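You operate a simulated robot arm through the tools that you are given. There is no shell and no other tool. Be economical: measure what you need, move in short steps, check, and stop when the job is done.

The job below is to be done with a simulated robot arm. You get a single attempt, and the scene is never put back.

TASK
Fetch the white yarn cone from the packing bench and stand it on the top of the green cabinet. Open the lower bench drawer, fetch the white spool from the the lower bench drawer and set it on the blue card, then shut the drawer. Do these in any order. Set down upright: white yarn cone, white spool.

Only the result counts: the job must be done as asked and must still hold three seconds after the hand-in. Knocking over, shifting, dropping, spilling or breaking anything else fails it.

THE ROBOT
A 7-joint arm with a fingered hand on a trunk, on a base that drives. Base frame: it is fixed to the floor where the robot stands at the start and does not move with it; the origin is under the middle of the robot, x ahead of it, y to its left, z up. Readings come in mm, degrees, newtons and seconds.
With the tool pointing down near the work surface it reaches from about 320 to 820 mm from the robot's upright axis, wherever it stands. Its first joint turns from -115.0 to 115.0 degrees. Places, roughly: blue card [-2000, -750, 750]; lower bench drawer [500, -500, 600]; top of the green cabinet (133x18 cm) [560, 2520, 840]; white spool (6x6x8 cm) [500, -400, 600]. Payload 5 kg.
The tool frame sits at the grasp point between the pads (the TCP): z along the fingers, y along the line on which they close. The tips reach 32 mm beyond it. The gripper opens to 160 mm. The gripper's body begins 89 mm behind the TCP. The gripper is a hand of 4 fingers: y runs from the thumb to the fingers, the wrist lies at [0, 0, -267] in the tool frame.
Orientation is that of the tool frame in the base frame, as a unit quaternion [w, x, y, z]. With the fingers straight down and closing along the base's y, the tool's x points along the base's -x, its y along +y and its z along -z.

THE INTERFACE
- The arm moves only by the tool apply_moves. Its argument "plan" is one flat list of numbers, 6 for each row, row after row: the shift along the tool's x, y, z in mm, then the turn, a rotation vector about the tool's x, y, z in degrees. In form: [x, y, z, wx, wy, wz, x, y, z, wx, wy, wz, ...]. A call has 1 to 8 rows; each row is the pose to reach, as a shift and turn from the pose commanded when the call began, along the tool's axes at that moment. A row lasts 0.2 s, in which the tool goes at most 50 mm and 8.6 degrees; a call with a longer step from one row to the next is refused whole. Where a pose cannot be reached the arm comes as near as it can. A force on the tool above 40 N (or 10 N above the force at the start of the call, whichever is more), or a blocked arm, ends the call early, and 0.2 s more pass. In this call time passes only in rows, and 0.2 s behind the last. It gives the time, the measured TCP pose, the force on the tool (base axes), the opening and the grip force at its end, in the units of the frame above (readings bear some noise), with the torque about the TCP (base axes, N m) and any sound that the robot's microphone picked up.
- Cameras (640 x 400 px; columns grow to the right, rows downward): "scene" is now at [-4.7, 112.6, 1551]; the picture's right is [-0.71, -0.71, 0.00], its down [-0.51, 0.52, -0.68] and it looks along [0.48, -0.48, -0.73] (base axes); focal length 272 px, centre (320, 200). "wrist" rides on the gripper at [80, -4, -114] in the tool frame; the picture's right is [0.05, 1.00, 0.00], its down [-0.82, 0.04, -0.58] and it looks along [-0.58, 0.03, 0.82] (tool axes); focal length 265 px, centre (320, 200). There is no depth. A picture from a camera that has moved, and an enlarged one, comes with that camera's place and axes in the base frame and with its lens. The place of the scene camera against the robot may be out by one fixed shift of up to 12 mm in any direction.
- get_image(camera): a new picture of that camera. The clock stands still meanwhile.
- slide_trunk(by): slides the trunk up (or, below 0, down) by that many mm; the arm and the scene camera ride with it, the base frame stays. It gives what a move gives, with no picture.
- base_move(legs): drives the robot by 1 to 6 legs, each [ahead, turn to the left] in mm and degrees, along the robot's own axes; the way and the turn of a leg run together, so that a leg with both is an arc; at most 1500 mm and 180 degrees a leg. The arm and the cameras ride along, it lands a little off, and it stops where it bumps. It gives what a move gives.
- curl_fingers(finger1, finger2, finger3, thumb_bend): sets how far each is bent, from 0 (flat) to 1 (curled in); at 0.3 the hand is open as for a grip, at 0.7 the pads meet at the TCP. One left out holds its place. A second passes; each finger stops where it meets its share of the squeeze, and holds until it gets a number again. It is the only way to open and close the hand. It gives what a move gives, with no picture; readings hold the bend of each and the force on the fingers (four entries, about 0 where the hand has none), thumb and palm.
- aim_head(pan, tilt): turns the head with the scene camera to pan (to the left, within 155 degrees either way) and tilt (down, from -29 to 69), counted from straight ahead of the robot. It gives what a move gives.
- close_up(camera, box): a new picture of the part [left, top, right, bottom] of that camera's present view, enlarged. The clock stands still meanwhile.
- finish_job(): hands the job in; it is judged then, once.

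Work in short steps. Places have to be worked out from the pictures, the camera data and where the tool is seen: move nearer, look again, correct. Check each grasp and each placing, and mend what went wrong. You have 165 turns and 112 pictures in all, those below and enlarged ones among them. Open the gripper and draw the arm clear of the work before you hand the job in, unless the task says otherwise; then end with one line.

The tools are called as a command line: name --argument value ..., lists and objects as JSON in quotes. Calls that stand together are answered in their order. apply_moves: Moves the arm, as the interface text tells. Its arguments: {"type":"object","properties":{"plan":{"type":"array"}},"required":["plan"]} The other tools are called the same way: slide_trunk (by) slides the trunk up or down; curl_fingers (finger1, finger2, finger3, thumb_bend) moves the fingers one by one; base_move (legs) drives the base; aim_head (pan, tilt) turns the head that bears the scene camera; get_image (camera) takes a picture; close_up (camera, box) takes an enlarged picture of a part of a camera's view; finish_job () hands the job in.

At the start:

```text
t: 0.0
tcp_pos: [143.8, -440.9, 1052.2]
orientation: [0.0, 0.001, 1.0, 0.001]
wrist_force: [1.1, -0.4, 0.7]
moment: [0.02, -0.02, -0.02]
gripper_width: 159.8
grasp_force: 0.1
shape: jaw
bend: [0.3, 0.3, 0.3, 0.3]
finger forces: [0.1, 0.0, 0.0, 0.0, 0.0, 0.0]
trunk travel left (down, up): [-675.0, 315.0]
robot x, y, heading: [0.4, 1.4, 0.2]
head pan, tilt: [-45.1, 46.8]
```

scene: 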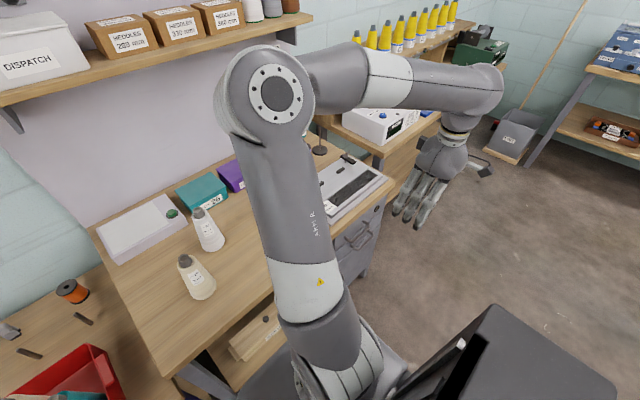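
wrist: 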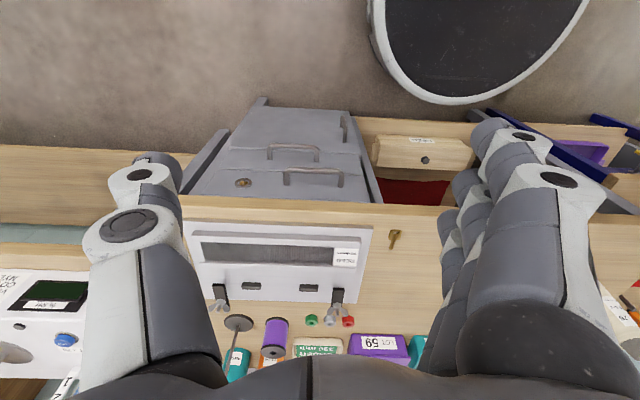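

I start by looking around: head to the front first, to see the bench.

aim_head --pan 0 --tilt 45

get_image --camera "scene"

aim_head --pan 80 --tilt 25

get_image --camera "scene"

aim_head --pan -150 --tilt 20

get_image --camera "scene"

```text
t: 1.1
tcp_pos: [144.8, -440.5, 1053.6]
orientation: [0.0, 0.0, 1.0, 0.0]
wrist_force: [0.6, 0.1, -0.7]
moment: [0.01, -0.01, 0.03]
gripper_width: 159.4
grasp_force: 0.1
shape: jaw
bend: [0.3, 0.3, 0.3, 0.3]
finger forces: [0.1, 0.1, 0.0, 0.1, 0.1, 0.1]
trunk travel left (down, up): [-675.0, 315.0]
robot x, y, heading: [-0.9, 1.7, -0.0]
head pan, tilt: [0.0, 45.0]
```

```text
109 pictures are left
camera scene: at [20.3, 169.1, 1553.6], right [0.0, -1.0, 0.0], down [-0.71, 0.0, -0.71], along [0.71, 0.0, -0.71], focal length 272 px, centre (320, 200)
```

scene: 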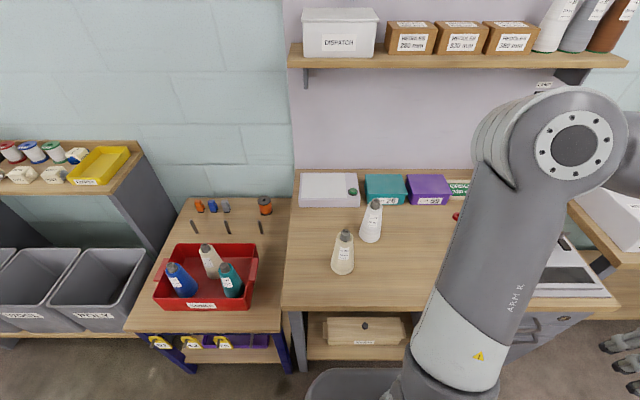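

```text
t: 2.6
tcp_pos: [144.8, -441.1, 1053.4]
orientation: [0.0, 0.0, 1.0, -0.001]
wrist_force: [-0.2, -0.7, 0.2]
moment: [0.01, 0.0, 0.01]
gripper_width: 160.1
grasp_force: 0.0
shape: jaw
bend: [0.3, 0.3, 0.3, 0.3]
finger forces: [0.1, 0.0, 0.0, 0.0, 0.1, 0.0]
trunk travel left (down, up): [-675.0, 315.0]
robot x, y, heading: [-0.5, 1.1, -0.1]
head pan, tilt: [80.0, 25.0]
```

```text
108 pictures are left
camera scene: at [-45.0, 259.9, 1584.1], right [0.98, -0.17, 0.0], down [-0.07, -0.42, -0.91], along [0.16, 0.89, -0.42], focal length 272 px, centre (320, 200)
```

scene: 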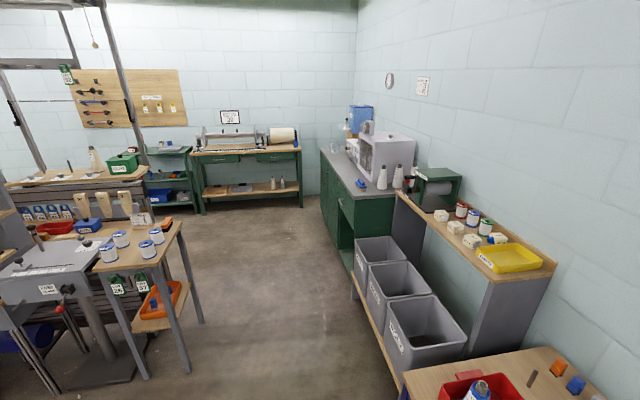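

```text
t: 5.9
tcp_pos: [144.5, -440.0, 1053.0]
orientation: [0.0, 0.0, 1.0, 0.0]
wrist_force: [0.1, 0.6, 0.3]
moment: [-0.01, 0.02, -0.04]
gripper_width: 159.9
grasp_force: 0.2
shape: jaw
bend: [0.3, 0.3, 0.3, 0.3]
finger forces: [0.1, 0.0, 0.0, 0.0, 0.0, 0.0]
trunk travel left (down, up): [-675.0, 315.0]
robot x, y, heading: [4.1, -3.1, 0.1]
head pan, tilt: [-150.0, 20.0]
```

```text
107 pictures are left
camera scene: at [-141.7, 122.5, 1592.2], right [-0.5, 0.87, 0.0], down [0.3, 0.17, -0.94], along [-0.81, -0.47, -0.34], focal length 272 px, centre (320, 200)
```

scene: 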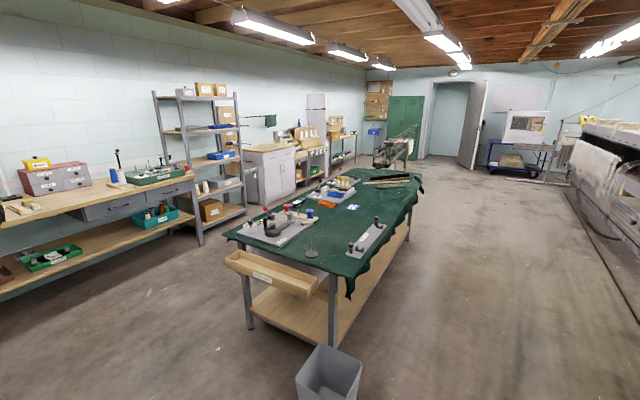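

Two pale cones stand on the bench; I zoom in to tell them apart, and look at the drawers, the cabinet and the card.

close_up --camera "scene" --box '[220, 160, 440, 300]'

aim_head --pan -10 --tilt 55

close_up --camera "scene" --box '[160, 100, 480, 300]'

aim_head --pan 75 --tilt 20

close_up --camera "scene" --box '[260, 120, 480, 260]'

```text
2.86 times, centred on (330, 230) of scene
camera zoom: at [-141.7, 122.5, 1592.2], right [-0.5, 0.87, 0.0], down [0.3, 0.17, -0.94], along [-0.81, -0.47, -0.34], focal length 778 px, centre (291, 114)
```

zoom: 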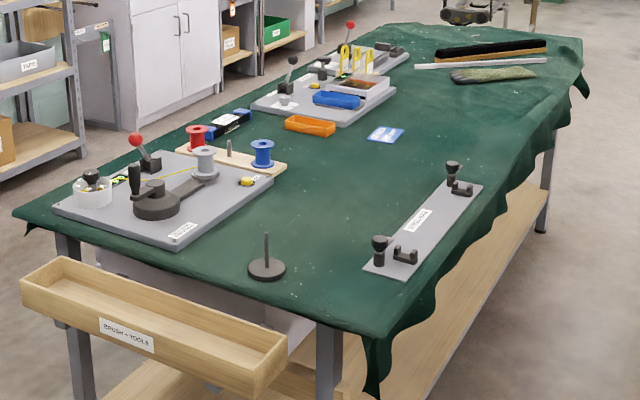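

```text
t: 8.2
tcp_pos: [145.9, -440.7, 1053.1]
orientation: [0.0, -0.001, 1.0, 0.0]
wrist_force: [-0.2, 0.2, 0.5]
moment: [-0.02, -0.01, 0.01]
gripper_width: 160.0
grasp_force: 0.0
shape: jaw
bend: [0.3, 0.3, 0.3, 0.3]
finger forces: [0.0, 0.1, 0.0, 0.0, 0.0, 0.0]
trunk travel left (down, up): [-675.0, 315.0]
robot x, y, heading: [1.9, 1.8, 0.1]
head pan, tilt: [-10.0, 55.0]
```

```text
2.00 times, centred on (320, 200) of scene
camera zoom: at [9.9, 156.6, 1540.1], right [-0.17, -0.98, 0.0], down [-0.81, 0.14, -0.57], along [0.56, -0.1, -0.82], focal length 545 px, centre (320, 200)
```

zoom: 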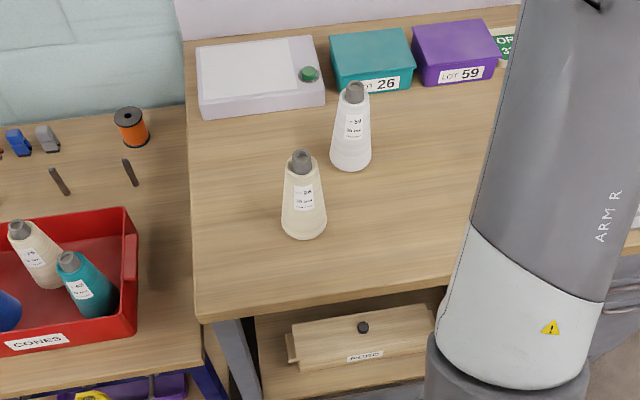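

```text
t: 9.8
tcp_pos: [146.3, -439.9, 1053.5]
orientation: [0.0, 0.0, 1.0, 0.0]
wrist_force: [0.1, -0.5, -0.1]
moment: [0.01, -0.03, -0.01]
gripper_width: 159.6
grasp_force: 0.0
shape: jaw
bend: [0.3, 0.3, 0.3, 0.3]
finger forces: [0.0, 0.0, 0.1, 0.1, 0.0, 0.1]
trunk travel left (down, up): [-675.0, 315.0]
robot x, y, heading: [0.7, -3.2, 0.1]
head pan, tilt: [75.0, 20.0]
```

```text
2.86 times, centred on (370, 190) of scene
camera zoom: at [-36.9, 259.1, 1592.2], right [0.97, -0.26, 0.0], down [-0.09, -0.33, -0.94], along [0.24, 0.91, -0.34], focal length 778 px, centre (177, 229)
```

zoom: 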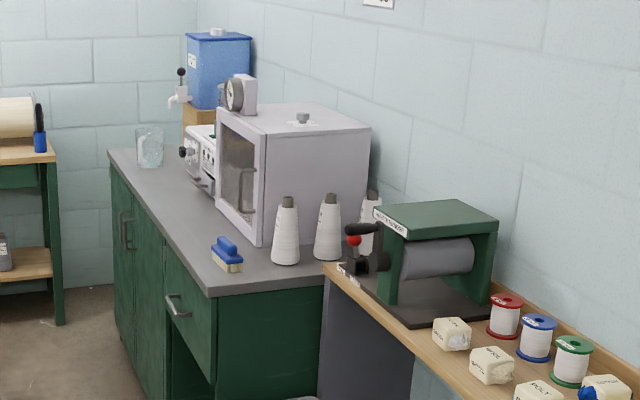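

The white cone is the farther one, near (590, 0). I bring the hand over there at height, for the wrist camera to look at it.

apply_moves --plan '[-20, 30, -20, 0, 0, 0, -45, 65, -35, 0, 0, 0, -70, 100, -50, 0, 0, 0, -95, 135, -65, 0, 0, 0, -120, 170, -80, 0, 0, 0, -145, 205, -95, 0, 0, 0, -170, 240, -97, 0, 0, 0, -195, 275, -97, 0, 0, 0]'

apply_moves --plan '[-20, 30, 0, 0, 0, 0, -45, 65, 0, 0, 0, 0, -65, 100, 0, 0, 0, 0, -85, 135, 0, 0, 0, 0, -100, 165, 0, 0, 0, 0]'

get_image --camera "wrist"

```text
t: 11.6
tcp_pos: [341.2, -162.9, 1149.5]
orientation: [0.0, 0.0, 1.0, 0.0]
wrist_force: [-0.4, -0.5, -0.4]
moment: [-0.02, 0.02, 0.03]
gripper_width: 160.1
grasp_force: 0.1
shape: jaw
bend: [0.3, 0.3, 0.3, 0.3]
finger forces: [0.0, 0.0, 0.1, 0.0, 0.0, 0.0]
trunk travel left (down, up): [-675.0, 315.0]
robot x, y, heading: [3.0, 2.6, -0.1]
head pan, tilt: [75.0, 20.0]
```

```text
t: 12.8
tcp_pos: [440.0, 1.9, 1151.5]
orientation: [0.0, 0.001, 1.0, 0.0]
wrist_force: [0.3, 0.3, 0.3]
moment: [0.0, -0.01, 0.01]
gripper_width: 160.0
grasp_force: 0.2
shape: jaw
bend: [0.3, 0.3, 0.3, 0.3]
finger forces: [0.0, 0.0, 0.0, 0.1, 0.0, 0.0]
trunk travel left (down, up): [-675.0, 315.0]
robot x, y, heading: [0.0, 4.5, 0.2]
head pan, tilt: [75.0, 20.0]
```

```text
103 pictures are left
camera wrist: at [360.1, -1.4, 1265.9], right [-0.05, 1.0, 0.0], down [0.82, 0.04, 0.58], along [0.58, 0.03, -0.82], focal length 265 px, centre (320, 200)
```

wrist: 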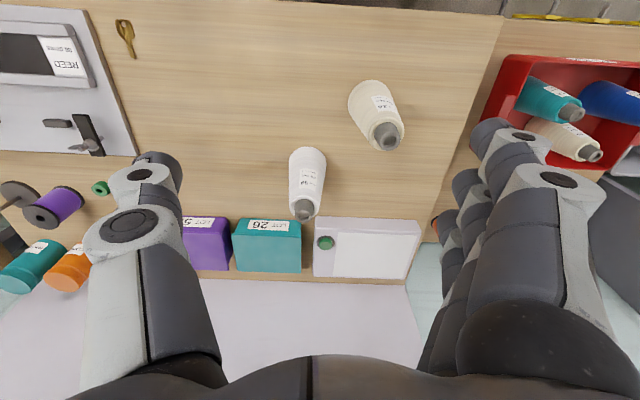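

By triangulation the white cone stands at about (600, -12), its top near z 960 and the bench near 785. I move above it and look again.

apply_moves --plan '[-40, -4, 18, 0, 0, 0, -80, -8, 36, 0, 0, 0, -120, -11, 54, 0, 0, 0, -158, -14, 71, 0, 0, 0]'

get_image --camera "wrist"

aim_head --pan 0 --tilt 50

get_image --camera "scene"

```text
t: 13.8
tcp_pos: [599.8, -14.2, 1077.9]
orientation: [-0.001, -0.001, 1.0, 0.0]
wrist_force: [-0.3, 0.3, -0.1]
moment: [0.02, 0.01, 0.0]
gripper_width: 159.9
grasp_force: 0.1
shape: jaw
bend: [0.3, 0.3, 0.3, 0.3]
finger forces: [0.0, 0.0, 0.0, 0.0, 0.0, 0.0]
trunk travel left (down, up): [-675.0, 315.0]
robot x, y, heading: [1.6, -0.4, 0.1]
head pan, tilt: [75.0, 20.0]
```

```text
102 pictures are left
camera wrist: at [518.2, -17.3, 1193.9], right [-0.05, 1.0, 0.0], down [0.82, 0.04, 0.58], along [0.58, 0.03, -0.82], focal length 265 px, centre (320, 200)
```

wrist: 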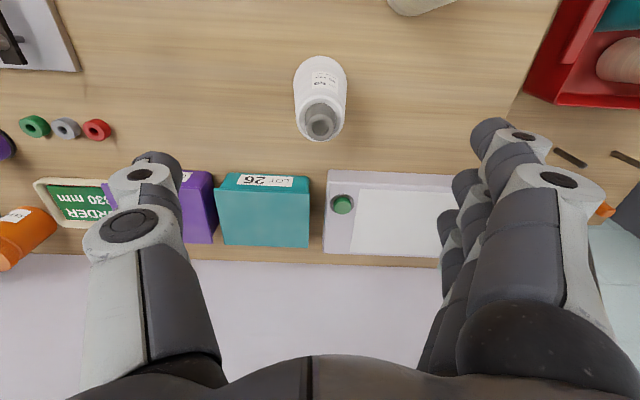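

```text
t: 15.2
tcp_pos: [597.9, -13.0, 1081.1]
orientation: [0.0, 0.0, 1.0, 0.0]
wrist_force: [-0.1, 0.7, 0.1]
moment: [0.02, 0.0, 0.08]
gripper_width: 160.0
grasp_force: 0.1
shape: jaw
bend: [0.3, 0.3, 0.3, 0.3]
finger forces: [0.0, 0.0, 0.0, 0.1, 0.0, 0.0]
trunk travel left (down, up): [-675.0, 315.0]
robot x, y, heading: [0.6, -1.2, 0.1]
head pan, tilt: [0.0, 50.0]
```

```text
101 pictures are left
camera scene: at [16.0, 169.5, 1546.6], right [0.0, -1.0, 0.0], down [-0.77, 0.0, -0.64], along [0.64, 0.0, -0.77], focal length 272 px, centre (320, 200)
```

scene: 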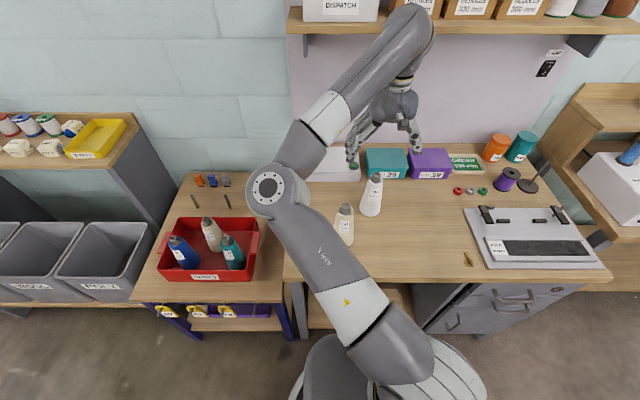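

The hand is centred over the cone (tip at about (602, -12)). I go straight down to z≈893.

apply_moves --plan '[-2, 1, 45, 0, 0, 0, -2, 1, 90, 0, 0, 0, -2, 1, 135, 0, 0, 0, -2, 1, 165, 0, 0, 0, -2, 1, 187, 0, 0, 0]'

get_image --camera "wrist"

close_up --camera "scene" --box '[280, 100, 520, 250]'

```text
t: 16.4
tcp_pos: [600.8, -14.7, 891.9]
orientation: [0.0, 0.0, 1.0, 0.0]
wrist_force: [-0.5, 0.5, -0.1]
moment: [-0.01, 0.0, 0.02]
gripper_width: 160.0
grasp_force: 0.0
shape: jaw
bend: [0.3, 0.3, 0.3, 0.3]
finger forces: [0.0, 0.0, 0.1, 0.0, 0.0, 0.0]
trunk travel left (down, up): [-675.0, 315.0]
robot x, y, heading: [1.8, -0.7, -0.0]
head pan, tilt: [0.0, 50.0]
```

```text
100 pictures are left
camera wrist: at [520.4, -18.0, 1006.0], right [-0.05, 1.0, 0.0], down [0.82, 0.04, 0.58], along [0.58, 0.03, -0.82], focal length 265 px, centre (320, 200)
```

wrist: 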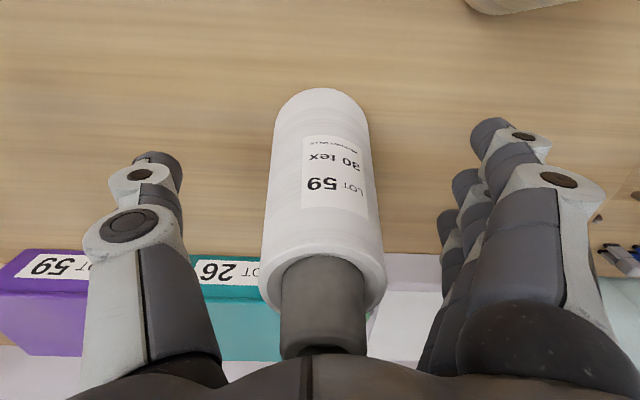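

```text
2.67 times, centred on (400, 175) of scene
camera zoom: at [16.1, 169.4, 1546.7], right [0.0, -1.0, 0.0], down [-0.77, 0.0, -0.64], along [0.64, 0.0, -0.77], focal length 726 px, centre (107, 267)
```

zoom: 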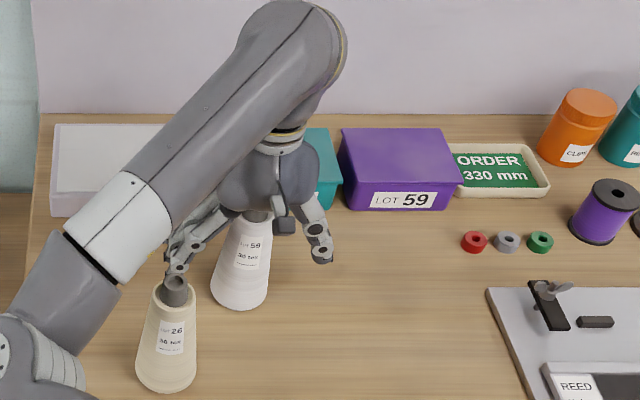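

The cone is centred in the open hand. I close in two steps.

curl_fingers --finger1 0.5 --finger2 0.5 --finger3 0.5 --thumb_bend 0.5

get_image --camera "wrist"

```text
t: 17.4
tcp_pos: [600.2, -14.3, 891.2]
orientation: [0.0, 0.001, 1.0, 0.001]
wrist_force: [0.4, 0.2, -0.7]
moment: [-0.01, 0.02, 0.0]
gripper_width: 92.3
grasp_force: 0.1
shape: fingers
bend: [0.5, 0.5, 0.5, 0.5]
finger forces: [0.0, 0.0, 0.0, 0.1, 0.1, 0.1]
trunk travel left (down, up): [-675.0, 315.0]
robot x, y, heading: [-3.8, 4.0, -0.1]
head pan, tilt: [0.0, 50.0]
```

```text
98 pictures are left
camera wrist: at [520.4, -17.9, 1006.2], right [-0.05, 1.0, 0.0], down [0.82, 0.04, 0.58], along [0.58, 0.03, -0.82], focal length 265 px, centre (320, 200)
```

wrist: 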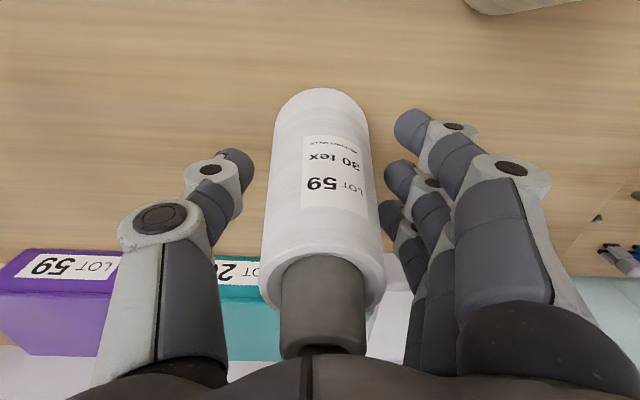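

curl_fingers --finger1 0.72 --finger2 0.72 --finger3 0.72 --thumb_bend 0.72

get_image --camera "wrist"

```text
t: 18.4
tcp_pos: [600.4, -14.5, 891.6]
orientation: [0.0, 0.0, 1.0, 0.0]
wrist_force: [0.5, -0.1, -0.3]
moment: [-0.05, -0.02, 0.0]
gripper_width: 55.8
grasp_force: 26.7
shape: fingers
bend: [0.62, 0.55, 0.64, 0.62]
finger forces: [8.4, 9.8, 8.1, 0.0, 27.1, 0.0]
trunk travel left (down, up): [-675.0, 315.0]
robot x, y, heading: [-1.6, -1.3, 0.3]
head pan, tilt: [0.0, 50.0]
```

```text
97 pictures are left
camera wrist: at [520.5, -17.9, 1006.1], right [-0.05, 1.0, 0.0], down [0.82, 0.04, 0.58], along [0.58, 0.03, -0.82], focal length 265 px, centre (320, 200)
```

wrist: 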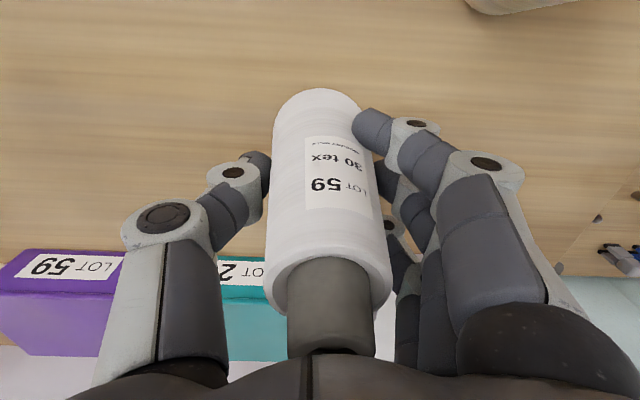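

All fingers and the thumb press (27 N). I lift slowly by 60 mm and check.

apply_moves --plan '[0, 0, -10, 0, 0, 0, 0, 0, -30, 0, 0, 0, 0, 0, -60, 0, 0, 0]'

get_image --camera "wrist"

```text
t: 19.2
tcp_pos: [599.9, -12.1, 952.8]
orientation: [0.0, 0.0, 1.0, 0.0]
wrist_force: [0.0, 0.2, -3.3]
moment: [0.0, 0.02, 0.01]
gripper_width: 56.1
grasp_force: 27.2
shape: fingers
bend: [0.62, 0.55, 0.64, 0.62]
finger forces: [8.3, 9.7, 8.0, 0.0, 27.2, 0.0]
trunk travel left (down, up): [-675.0, 315.0]
robot x, y, heading: [0.7, -2.6, -0.1]
head pan, tilt: [0.0, 50.0]
```

```text
96 pictures are left
camera wrist: at [519.5, -16.2, 1066.7], right [-0.05, 1.0, 0.0], down [0.82, 0.04, 0.58], along [0.58, 0.03, -0.82], focal length 265 px, centre (320, 200)
```

wrist: 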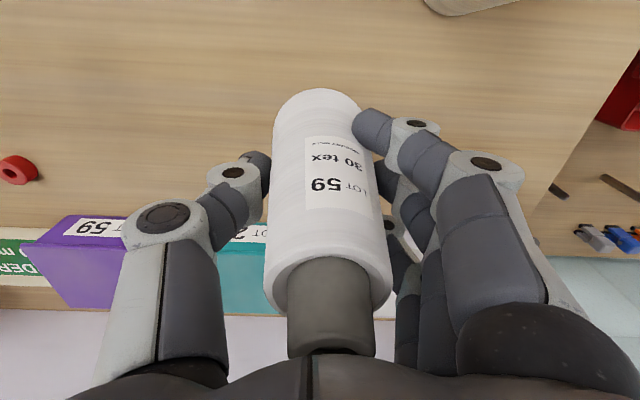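

The cone is held firmly and lifted. I rise, then draw back over the base.

apply_moves --plan '[0, 0, -45, 0, 0, 0, 0, 0, -90, 0, 0, 0, 0, 0, -135, 0, 0, 0, 30, 0, -170, 0, 0, 0, 75, 0, -185, 0, 0, 0, 120, 0, -190, 0, 0, 0, 160, 0, -190, 0, 0, 0, 180, 0, -190, 0, 0, 0]'

aim_head --pan 90 --tilt 50

get_image --camera "scene"

```text
t: 21.0
tcp_pos: [419.5, -13.3, 1143.7]
orientation: [0.0, 0.0, 1.0, -0.001]
wrist_force: [0.2, -0.2, -3.0]
moment: [-0.01, -0.03, 0.03]
gripper_width: 55.9
grasp_force: 26.8
shape: fingers
bend: [0.63, 0.55, 0.64, 0.63]
finger forces: [8.6, 9.9, 8.6, 0.0, 26.8, 0.0]
trunk travel left (down, up): [-675.0, 315.0]
robot x, y, heading: [1.2, 2.8, 0.3]
head pan, tilt: [0.0, 50.0]
```

```text
t: 22.7
tcp_pos: [419.5, -14.9, 1143.5]
orientation: [0.0, 0.0, 1.0, 0.0]
wrist_force: [0.3, 0.0, -2.8]
moment: [0.02, -0.01, 0.01]
gripper_width: 56.0
grasp_force: 26.8
shape: fingers
bend: [0.63, 0.55, 0.64, 0.63]
finger forces: [8.6, 9.8, 8.6, 0.1, 26.8, 0.0]
trunk travel left (down, up): [-675.0, 315.0]
robot x, y, heading: [1.9, -0.7, 0.0]
head pan, tilt: [90.0, 50.0]
```

```text
95 pictures are left
camera scene: at [-60.8, 246.5, 1546.6], right [1.0, 0.0, 0.0], down [0.0, -0.77, -0.64], along [0.0, 0.64, -0.77], focal length 272 px, centre (320, 200)
```

scene: 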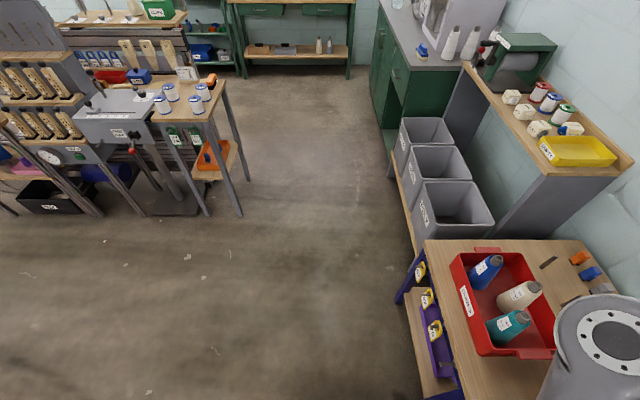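

The aisle from x≈-600 to x≈480 is clear. I turn left and drive to the cabinet in steps.

base_move --legs '[[-40, 0], [0, 90], [1200, 0]]'

aim_head --pan -20 --tilt 35

get_image --camera "scene"

```text
t: 33.0
tcp_pos: [20.5, 1606.1, 1143.5]
orientation: [0.0, -0.693, 0.721, 0.0]
wrist_force: [0.0, -0.4, -3.6]
moment: [-0.01, 0.01, 0.04]
gripper_width: 55.5
grasp_force: 26.8
shape: fingers
bend: [0.63, 0.55, 0.64, 0.63]
finger forces: [8.0, 10.1, 8.5, 0.0, 26.9, 0.1]
trunk travel left (down, up): [-675.0, 315.0]
robot x, y, heading: [-12.0, 1190.3, 87.6]
head pan, tilt: [90.0, 50.0]
```

```text
t: 34.9
tcp_pos: [20.8, 1605.5, 1143.5]
orientation: [0.0, -0.693, 0.721, 0.0]
wrist_force: [-0.2, 0.2, -2.7]
moment: [0.03, 0.03, 0.0]
gripper_width: 55.4
grasp_force: 27.1
shape: fingers
bend: [0.63, 0.55, 0.64, 0.63]
finger forces: [8.0, 10.1, 8.6, 0.0, 26.9, 0.0]
trunk travel left (down, up): [-675.0, 315.0]
robot x, y, heading: [-9.5, 1188.6, 87.4]
head pan, tilt: [-20.0, 35.0]
```

```text
94 pictures are left
camera scene: at [-136.0, 1228.8, 1568.3], right [0.93, -0.38, 0.0], down [-0.22, -0.53, -0.82], along [0.31, 0.76, -0.57], focal length 272 px, centre (320, 200)
```

scene: 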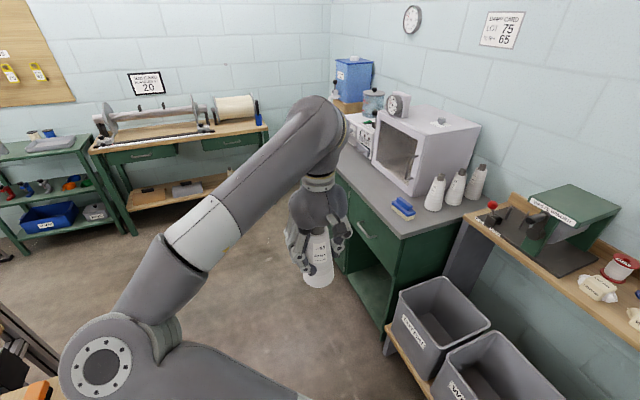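

Still clear; I drive the rest of the way and face the cabinet.

base_move --legs '[[0, 4], [1290, 0], [0, -91]]'

aim_head --pan 20 --tilt 40

get_image --camera "scene"

get_image --camera "wrist"

```text
t: 45.7
tcp_pos: [366.4, 2474.9, 1142.6]
orientation: [0.0, -0.011, 1.0, 0.0]
wrist_force: [0.0, 0.2, -3.2]
moment: [-0.01, 0.0, 0.0]
gripper_width: 55.3
grasp_force: 26.3
shape: fingers
bend: [0.63, 0.55, 0.64, 0.63]
finger forces: [7.4, 10.3, 8.6, 0.0, 26.9, 0.0]
trunk travel left (down, up): [-675.0, 315.0]
robot x, y, heading: [-54.8, 2475.9, 1.0]
head pan, tilt: [-20.0, 35.0]
```

```text
t: 46.7
tcp_pos: [367.6, 2474.9, 1143.7]
orientation: [-0.001, -0.011, 1.0, -0.001]
wrist_force: [-0.4, 0.1, -3.0]
moment: [0.02, 0.01, -0.04]
gripper_width: 55.7
grasp_force: 26.9
shape: fingers
bend: [0.63, 0.55, 0.64, 0.63]
finger forces: [7.4, 10.3, 8.7, 0.0, 26.9, 0.0]
trunk travel left (down, up): [-675.0, 315.0]
robot x, y, heading: [-51.9, 2477.0, 1.5]
head pan, tilt: [20.0, 40.0]
```

```text
93 pictures are left
camera scene: at [-38.6, 2677.3, 1560.8], right [0.36, -0.93, 0.0], down [-0.6, -0.23, -0.77], along [0.71, 0.28, -0.64], focal length 272 px, centre (320, 200)
```

scene: 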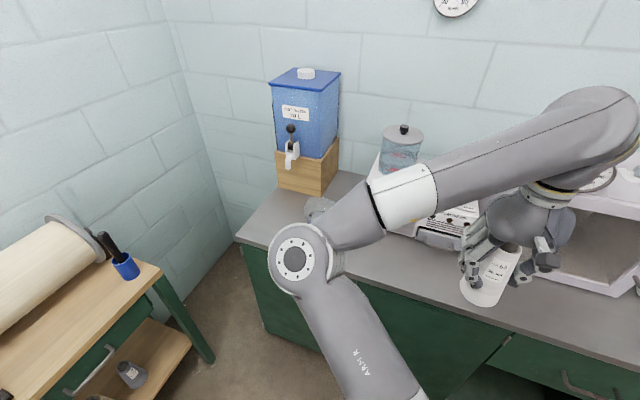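

```text
92 pictures are left
camera wrist: at [286.1, 2469.1, 1257.6], right [-0.07, 1.0, 0.0], down [0.81, 0.06, 0.58], along [0.58, 0.04, -0.82], focal length 265 px, centre (320, 200)
```

wrist: 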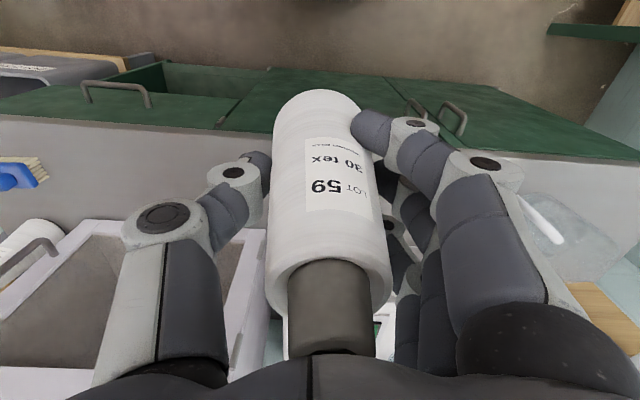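

The front edge of the cabinet is at x≈458 and the appliances begin at x≈660. I move over (545, 2490) and lower to z≈985.

apply_moves --plan '[-45, 4, 0, 0, 0, 0, -90, 8, 0, 0, 0, 0, -135, 11, 10, 0, 0, 0, -178, 15, 40, 0, 0, 0, -178, 15, 80, 0, 0, 0, -178, 15, 120, 0, 0, 0, -178, 15, 158, 0, 0, 0]'

aim_head --pan -20 --tilt 40

get_image --camera "scene"

get_image --camera "wrist"

```text
refused: row 4 steps farther than a row can; nothing moved
```

```text
t: 47.8
tcp_pos: [365.8, 2474.6, 1143.0]
orientation: [-0.001, -0.011, 1.0, 0.0]
wrist_force: [0.0, 1.0, -3.0]
moment: [0.02, -0.04, 0.01]
gripper_width: 55.6
grasp_force: 26.4
shape: fingers
bend: [0.63, 0.55, 0.64, 0.63]
finger forces: [7.5, 10.3, 8.6, 0.0, 26.9, 0.0]
trunk travel left (down, up): [-675.0, 315.0]
robot x, y, heading: [-51.7, 2476.4, 1.4]
head pan, tilt: [-20.0, 40.0]
```

```text
91 pictures are left
camera scene: at [-37.2, 2619.3, 1560.8], right [-0.32, -0.95, 0.0], down [-0.61, 0.2, -0.77], along [0.73, -0.24, -0.64], focal length 272 px, centre (320, 200)
```

scene: 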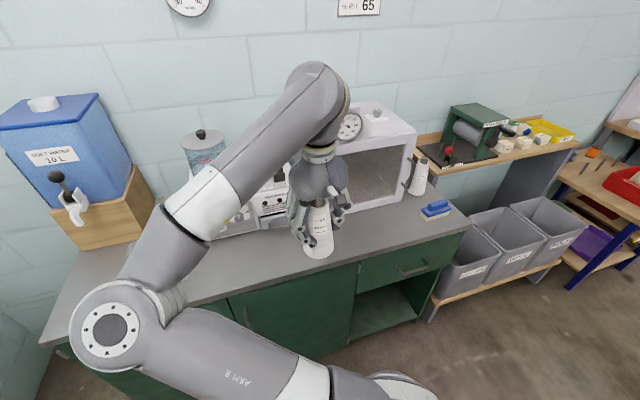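

```text
90 pictures are left
camera wrist: at [286.1, 2469.1, 1257.6], right [-0.07, 1.0, 0.0], down [0.81, 0.06, 0.58], along [0.58, 0.04, -0.82], focal length 265 px, centre (320, 200)
```

wrist: 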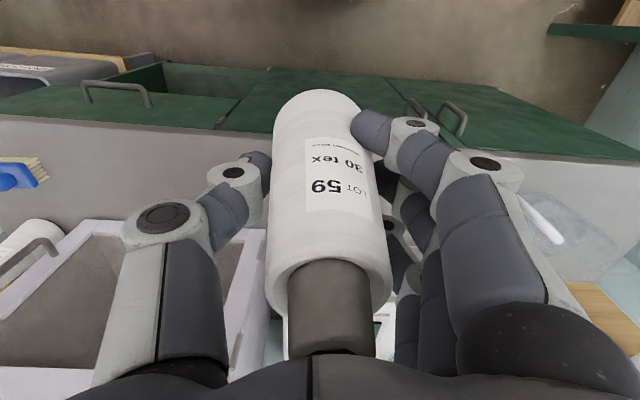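

The step was a bit too long; I resend with smaller ones.

apply_moves --plan '[-45, 4, 0, 0, 0, 0, -90, 8, 0, 0, 0, 0, -135, 11, 0, 0, 0, 0, -176, 15, 10, 0, 0, 0, -176, 15, 50, 0, 0, 0, -176, 15, 90, 0, 0, 0, -176, 15, 130, 0, 0, 0, -176, 15, 158, 0, 0, 0]'

get_image --camera "scene"

get_image --camera "wrist"

```text
t: 49.6
tcp_pos: [541.4, 2491.9, 986.0]
orientation: [0.0, -0.012, 1.0, 0.0]
wrist_force: [0.1, 1.0, -3.1]
moment: [0.0, -0.04, 0.01]
gripper_width: 55.3
grasp_force: 27.3
shape: fingers
bend: [0.63, 0.55, 0.64, 0.63]
finger forces: [8.0, 10.4, 9.1, 0.0, 26.8, 0.1]
trunk travel left (down, up): [-675.0, 315.0]
robot x, y, heading: [-52.4, 2476.1, 1.4]
head pan, tilt: [-20.0, 40.0]
```

```text
89 pictures are left
camera scene: at [-36.9, 2619.3, 1560.8], right [-0.32, -0.95, 0.0], down [-0.61, 0.21, -0.77], along [0.73, -0.24, -0.64], focal length 272 px, centre (320, 200)
```

scene: 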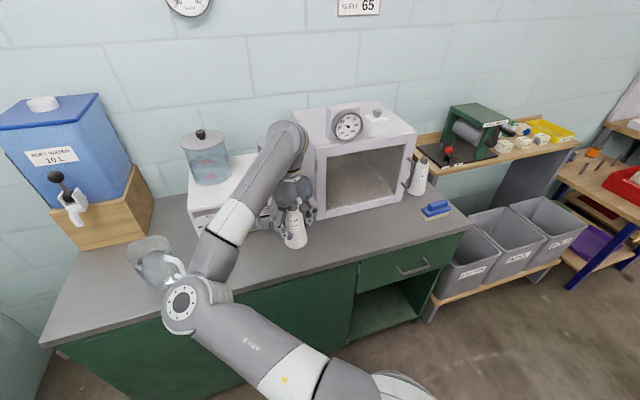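

```text
88 pictures are left
camera wrist: at [461.5, 2486.9, 1100.3], right [-0.08, 1.0, 0.0], down [0.81, 0.06, 0.58], along [0.58, 0.04, -0.82], focal length 265 px, centre (320, 200)
```

wrist: 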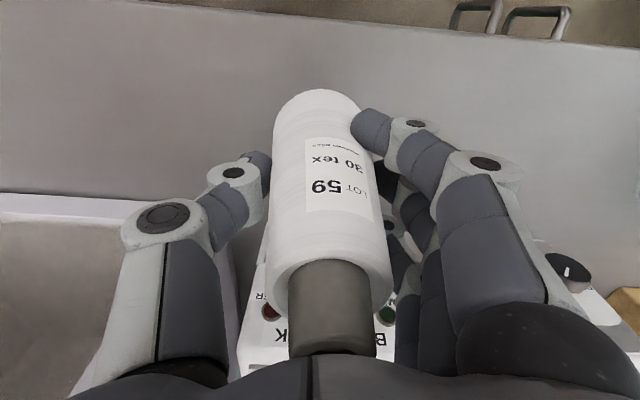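

The spot is clear and the elbow is well away from the jug. I lower to about 12 mm above the top.

apply_moves --plan '[0, 0, 15, 0, 0, 0, 0, 0, 25, 0, 0, 0]'

close_up --camera "scene" --box '[250, 170, 350, 270]'

```text
t: 50.2
tcp_pos: [541.5, 2492.5, 961.7]
orientation: [-0.001, -0.012, 1.0, 0.001]
wrist_force: [-0.1, 0.4, -2.7]
moment: [-0.03, -0.01, -0.03]
gripper_width: 55.3
grasp_force: 27.0
shape: fingers
bend: [0.63, 0.55, 0.64, 0.63]
finger forces: [8.0, 10.2, 9.2, 0.0, 26.9, 0.0]
trunk travel left (down, up): [-675.0, 315.0]
robot x, y, heading: [-51.5, 2479.7, 1.3]
head pan, tilt: [-20.0, 40.0]
```

```text
4.00 times, centred on (300, 220) of scene
camera zoom: at [-36.9, 2619.3, 1560.8], right [-0.32, -0.95, 0.0], down [-0.61, 0.21, -0.77], along [0.73, -0.24, -0.64], focal length 1089 px, centre (400, 120)
```

zoom: 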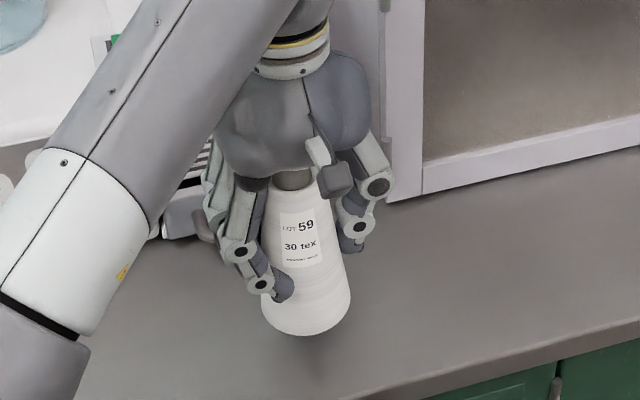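

Close but not touching (force still -2.7 N). I creep down in small steps, watching the force.

apply_moves --plan '[0, 0, 5, 0, 0, 0]'

apply_moves --plan '[0, 0, 4, 0, 0, 0]'

apply_moves --plan '[0, 0, 3, 0, 0, 0]'

```text
t: 50.6
tcp_pos: [542.7, 2492.1, 955.0]
orientation: [-0.002, -0.011, 1.0, -0.001]
wrist_force: [-0.1, 0.9, -2.3]
moment: [0.0, -0.02, 0.01]
gripper_width: 55.3
grasp_force: 28.1
shape: fingers
bend: [0.63, 0.55, 0.64, 0.63]
finger forces: [8.0, 10.4, 9.2, 0.0, 26.8, 0.0]
trunk travel left (down, up): [-675.0, 315.0]
robot x, y, heading: [-56.1, 2475.5, 1.6]
head pan, tilt: [-20.0, 40.0]
```

```text
t: 51.0
tcp_pos: [541.5, 2491.9, 951.8]
orientation: [-0.001, -0.011, 1.0, 0.001]
wrist_force: [-0.8, -0.2, -2.7]
moment: [0.02, 0.01, 0.03]
gripper_width: 55.5
grasp_force: 27.3
shape: fingers
bend: [0.63, 0.55, 0.64, 0.63]
finger forces: [7.9, 10.3, 9.2, 0.0, 26.9, 0.0]
trunk travel left (down, up): [-675.0, 315.0]
robot x, y, heading: [-52.2, 2476.1, 1.5]
head pan, tilt: [-20.0, 40.0]
```

```text
t: 51.4
tcp_pos: [542.4, 2493.0, 949.0]
orientation: [0.0, -0.013, 1.0, 0.0]
wrist_force: [-0.5, 0.3, -2.3]
moment: [-0.02, 0.01, 0.0]
gripper_width: 55.2
grasp_force: 28.0
shape: fingers
bend: [0.63, 0.55, 0.64, 0.63]
finger forces: [8.1, 10.2, 9.2, 0.0, 26.9, 0.1]
trunk travel left (down, up): [-675.0, 315.0]
robot x, y, heading: [-54.2, 2482.1, 1.7]
head pan, tilt: [-20.0, 40.0]
```

apply_moves --plan '[0, 0, 3, 0, 0, 0]'

apply_moves --plan '[0, 0, 3, 0, 0, 0]'

close_up --camera "scene" --box '[250, 170, 350, 270]'

```text
t: 51.8
tcp_pos: [541.9, 2493.4, 946.1]
orientation: [-0.001, -0.012, 1.0, 0.0]
wrist_force: [0.5, -0.1, -3.2]
moment: [0.0, 0.04, 0.0]
gripper_width: 55.4
grasp_force: 27.6
shape: fingers
bend: [0.63, 0.55, 0.64, 0.63]
finger forces: [8.0, 10.3, 9.2, 0.0, 26.9, 0.1]
trunk travel left (down, up): [-675.0, 315.0]
robot x, y, heading: [-53.3, 2476.0, 1.4]
head pan, tilt: [-20.0, 40.0]
```

```text
t: 52.2
tcp_pos: [542.2, 2492.4, 942.9]
orientation: [0.0, -0.012, 1.0, 0.0]
wrist_force: [1.1, 0.7, -3.5]
moment: [-0.01, -0.01, -0.03]
gripper_width: 55.4
grasp_force: 27.0
shape: fingers
bend: [0.63, 0.55, 0.64, 0.63]
finger forces: [8.1, 10.3, 9.2, 0.0, 27.0, 0.1]
trunk travel left (down, up): [-675.0, 315.0]
robot x, y, heading: [-51.3, 2481.0, 1.4]
head pan, tilt: [-20.0, 40.0]
```

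```text
4.00 times, centred on (300, 220) of scene
camera zoom: at [-37.1, 2619.2, 1560.8], right [-0.32, -0.95, 0.0], down [-0.61, 0.21, -0.77], along [0.73, -0.24, -0.64], focal length 1089 px, centre (400, 120)
```

zoom: 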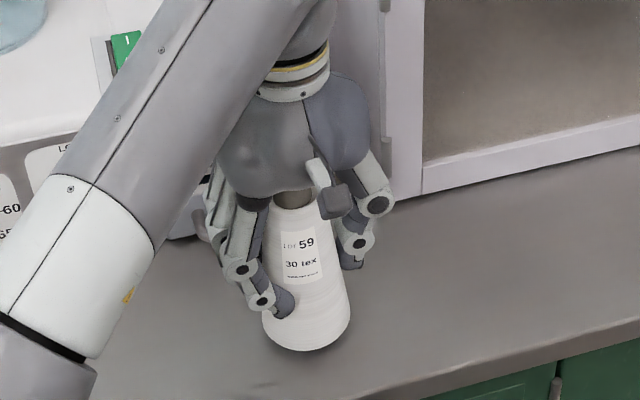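

No contact yet; the base of the cone may still be 10-30 mm up. I keep creeping.

apply_moves --plan '[0, 0, 4, 0, 0, 0]'

apply_moves --plan '[0, 0, 4, 0, 0, 0]'

apply_moves --plan '[0, 0, 3, 0, 0, 0]'

close_up --camera "scene" --box '[250, 170, 350, 270]'

```text
t: 52.6
tcp_pos: [542.4, 2492.6, 938.6]
orientation: [-0.002, -0.013, 1.0, -0.001]
wrist_force: [0.9, 0.6, -2.9]
moment: [0.0, -0.02, 0.0]
gripper_width: 55.4
grasp_force: 27.5
shape: fingers
bend: [0.63, 0.55, 0.64, 0.63]
finger forces: [8.0, 10.3, 9.2, 0.0, 26.9, 0.1]
trunk travel left (down, up): [-675.0, 315.0]
robot x, y, heading: [-54.4, 2477.5, 1.4]
head pan, tilt: [-20.0, 40.0]
```

```text
t: 53.0
tcp_pos: [542.9, 2493.6, 933.4]
orientation: [0.0, -0.012, 1.0, 0.0]
wrist_force: [0.4, 1.0, -3.1]
moment: [0.02, -0.01, 0.05]
gripper_width: 55.2
grasp_force: 27.5
shape: fingers
bend: [0.63, 0.55, 0.64, 0.63]
finger forces: [8.0, 10.3, 9.2, 0.0, 27.0, 0.0]
trunk travel left (down, up): [-675.0, 315.0]
robot x, y, heading: [-54.6, 2482.0, 1.3]
head pan, tilt: [-20.0, 40.0]
```

```text
t: 53.4
tcp_pos: [542.8, 2493.4, 930.8]
orientation: [0.0, -0.011, 1.0, 0.0]
wrist_force: [-0.5, -1.5, 2.4]
moment: [0.12, -0.02, -0.03]
gripper_width: 55.4
grasp_force: 27.3
shape: fingers
bend: [0.63, 0.55, 0.64, 0.63]
finger forces: [8.3, 10.2, 9.7, 0.0, 27.6, 0.0]
trunk travel left (down, up): [-675.0, 315.0]
robot x, y, heading: [-51.3, 2478.1, 1.6]
head pan, tilt: [-20.0, 40.0]
```

```text
4.00 times, centred on (300, 220) of scene
camera zoom: at [-37.6, 2619.1, 1560.9], right [-0.32, -0.95, 0.0], down [-0.61, 0.21, -0.77], along [0.73, -0.24, -0.64], focal length 1089 px, centre (400, 120)
```

zoom: 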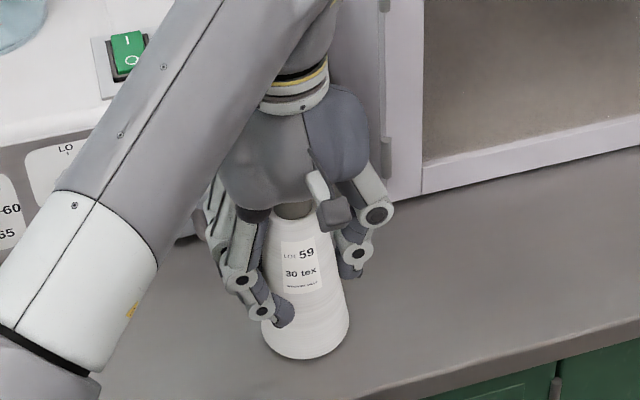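

Contact: the force rose by about 5 N. I press one more mm and open.

apply_moves --plan '[0, 0, 1.5, 0, 0, 0]'

curl_fingers --finger1 0.5 --finger2 0.48 --finger3 0.5 --thumb_bend 0.5

curl_fingers --finger1 0.3 --finger2 0.3 --finger3 0.3 --thumb_bend 0.3

get_image --camera "wrist"

close_up --camera "scene" --box '[250, 170, 350, 270]'

```text
t: 53.8
tcp_pos: [541.5, 2493.4, 930.5]
orientation: [0.001, -0.011, 1.0, 0.001]
wrist_force: [2.4, -0.8, 9.4]
moment: [0.29, -0.04, -0.06]
gripper_width: 55.5
grasp_force: 29.4
shape: fingers
bend: [0.64, 0.56, 0.65, 0.63]
finger forces: [8.3, 11.0, 10.3, 0.0, 28.6, 0.0]
trunk travel left (down, up): [-675.0, 315.0]
robot x, y, heading: [-51.3, 2479.1, 1.5]
head pan, tilt: [-20.0, 40.0]
```

```text
t: 54.8
tcp_pos: [543.0, 2492.3, 929.1]
orientation: [0.001, -0.012, 1.0, 0.0]
wrist_force: [-0.4, -0.5, -0.5]
moment: [-0.02, -0.03, 0.01]
gripper_width: 90.5
grasp_force: 0.1
shape: fingers
bend: [0.5, 0.48, 0.5, 0.5]
finger forces: [0.0, 0.0, 0.1, 0.1, 0.0, 0.0]
trunk travel left (down, up): [-675.0, 315.0]
robot x, y, heading: [-51.6, 2479.2, 1.6]
head pan, tilt: [-20.0, 40.0]
```

```text
t: 55.8
tcp_pos: [541.7, 2491.9, 930.9]
orientation: [0.0, -0.011, 1.0, -0.001]
wrist_force: [-0.6, 0.7, -0.2]
moment: [0.01, -0.01, 0.01]
gripper_width: 170.1
grasp_force: 0.0
shape: fingers
bend: [0.3, 0.3, 0.3, 0.3]
finger forces: [0.1, 0.0, 0.0, 0.0, 0.1, 0.0]
trunk travel left (down, up): [-675.0, 315.0]
robot x, y, heading: [-57.7, 2481.2, 1.3]
head pan, tilt: [-20.0, 40.0]
```

```text
84 pictures are left
camera wrist: at [462.1, 2488.2, 1043.8], right [-0.07, 1.0, 0.0], down [0.81, 0.06, 0.58], along [0.58, 0.04, -0.82], focal length 265 px, centre (320, 200)
```

wrist: 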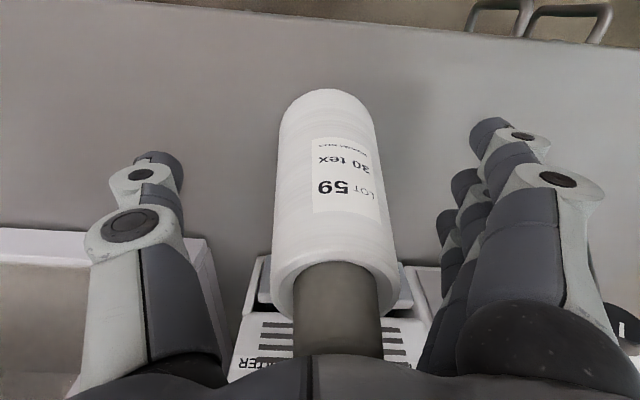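

```text
4.00 times, centred on (300, 220) of scene
camera zoom: at [-37.4, 2619.2, 1560.8], right [-0.32, -0.95, 0.0], down [-0.61, 0.21, -0.77], along [0.73, -0.24, -0.64], focal length 1089 px, centre (400, 120)
```

zoom: 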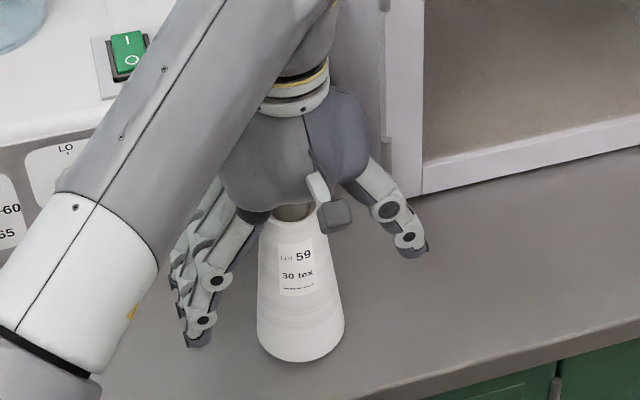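

The cone stands upright and is free. I rise straight up, then draw back.

apply_moves --plan '[0, 0, -20, 0, 0, 0, 0, 0, -60, 0, 0, 0, 0, 0, -105, 0, 0, 0, 0, 0, -150, 0, 0, 0, 0, 0, -195, 0, 0, 0, 40, -4, -210, 0, 0, 0, 85, -8, -215, 0, 0, 0, 130, -11, -215, 0, 0, 0]'

get_image --camera "scene"

```text
t: 57.6
tcp_pos: [410.6, 2479.8, 1143.4]
orientation: [-0.001, -0.012, 1.0, 0.0]
wrist_force: [-0.5, -0.2, -0.1]
moment: [0.01, -0.01, 0.02]
gripper_width: 170.0
grasp_force: 0.1
shape: fingers
bend: [0.3, 0.3, 0.3, 0.3]
finger forces: [0.0, 0.0, 0.0, 0.1, 0.0, 0.1]
trunk travel left (down, up): [-675.0, 315.0]
robot x, y, heading: [-52.2, 2477.6, 1.3]
head pan, tilt: [-20.0, 40.0]
```

```text
82 pictures are left
camera scene: at [-37.9, 2619.2, 1560.8], right [-0.32, -0.95, 0.0], down [-0.61, 0.21, -0.77], along [0.73, -0.24, -0.64], focal length 272 px, centre (320, 200)
```

scene: 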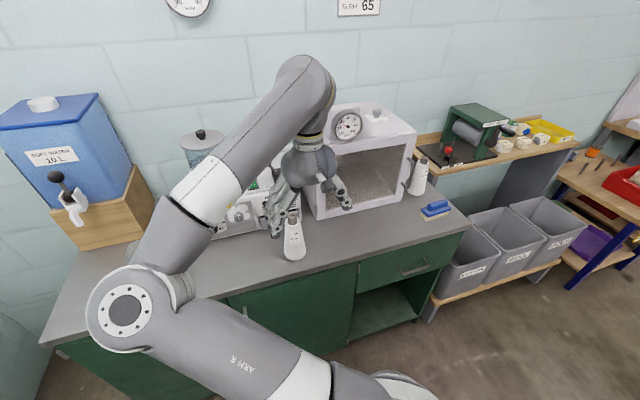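

The cone stands well on the cabinet. Now I drive back towards the drawer, angling to end at about (-350, -420).

base_move --legs '[[0, -97], [1400, 0], [1400, 0]]'

aim_head --pan 60 --tilt 40

get_image --camera "scene"

```text
t: 75.2
tcp_pos: [-407.4, -762.0, 1141.9]
orientation: [0.0, 0.746, 0.666, 0.0]
wrist_force: [0.5, 0.2, -0.4]
moment: [-0.02, -0.02, 0.01]
gripper_width: 170.1
grasp_force: 0.0
shape: fingers
bend: [0.3, 0.3, 0.3, 0.3]
finger forces: [0.1, 0.0, 0.0, 0.0, 0.0, 0.0]
trunk travel left (down, up): [-675.0, 315.0]
robot x, y, heading: [-344.9, -298.4, -96.4]
head pan, tilt: [-20.0, 40.0]
```

```text
t: 76.8
tcp_pos: [-407.7, -763.6, 1142.9]
orientation: [0.001, 0.746, 0.666, 0.0]
wrist_force: [0.1, 0.1, 0.3]
moment: [-0.03, 0.01, -0.05]
gripper_width: 170.2
grasp_force: 0.1
shape: fingers
bend: [0.3, 0.3, 0.3, 0.3]
finger forces: [0.0, 0.0, 0.1, 0.0, 0.0, 0.0]
trunk travel left (down, up): [-675.0, 315.0]
robot x, y, heading: [-344.3, -303.1, -96.4]
head pan, tilt: [60.0, 40.0]
```

```text
81 pictures are left
camera scene: at [-115.1, -296.9, 1560.8], right [-0.59, -0.8, 0.0], down [-0.52, 0.38, -0.77], along [0.62, -0.46, -0.64], focal length 272 px, centre (320, 200)
```

scene: 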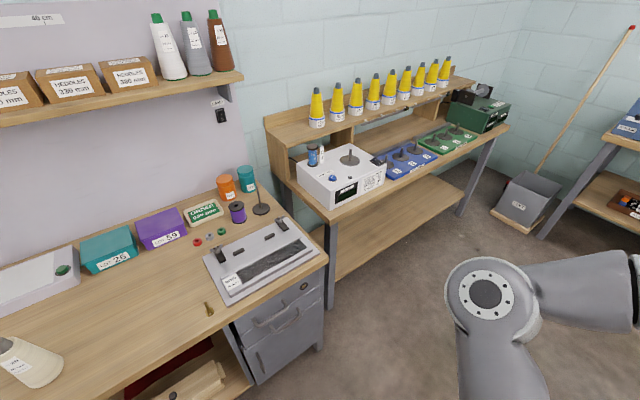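

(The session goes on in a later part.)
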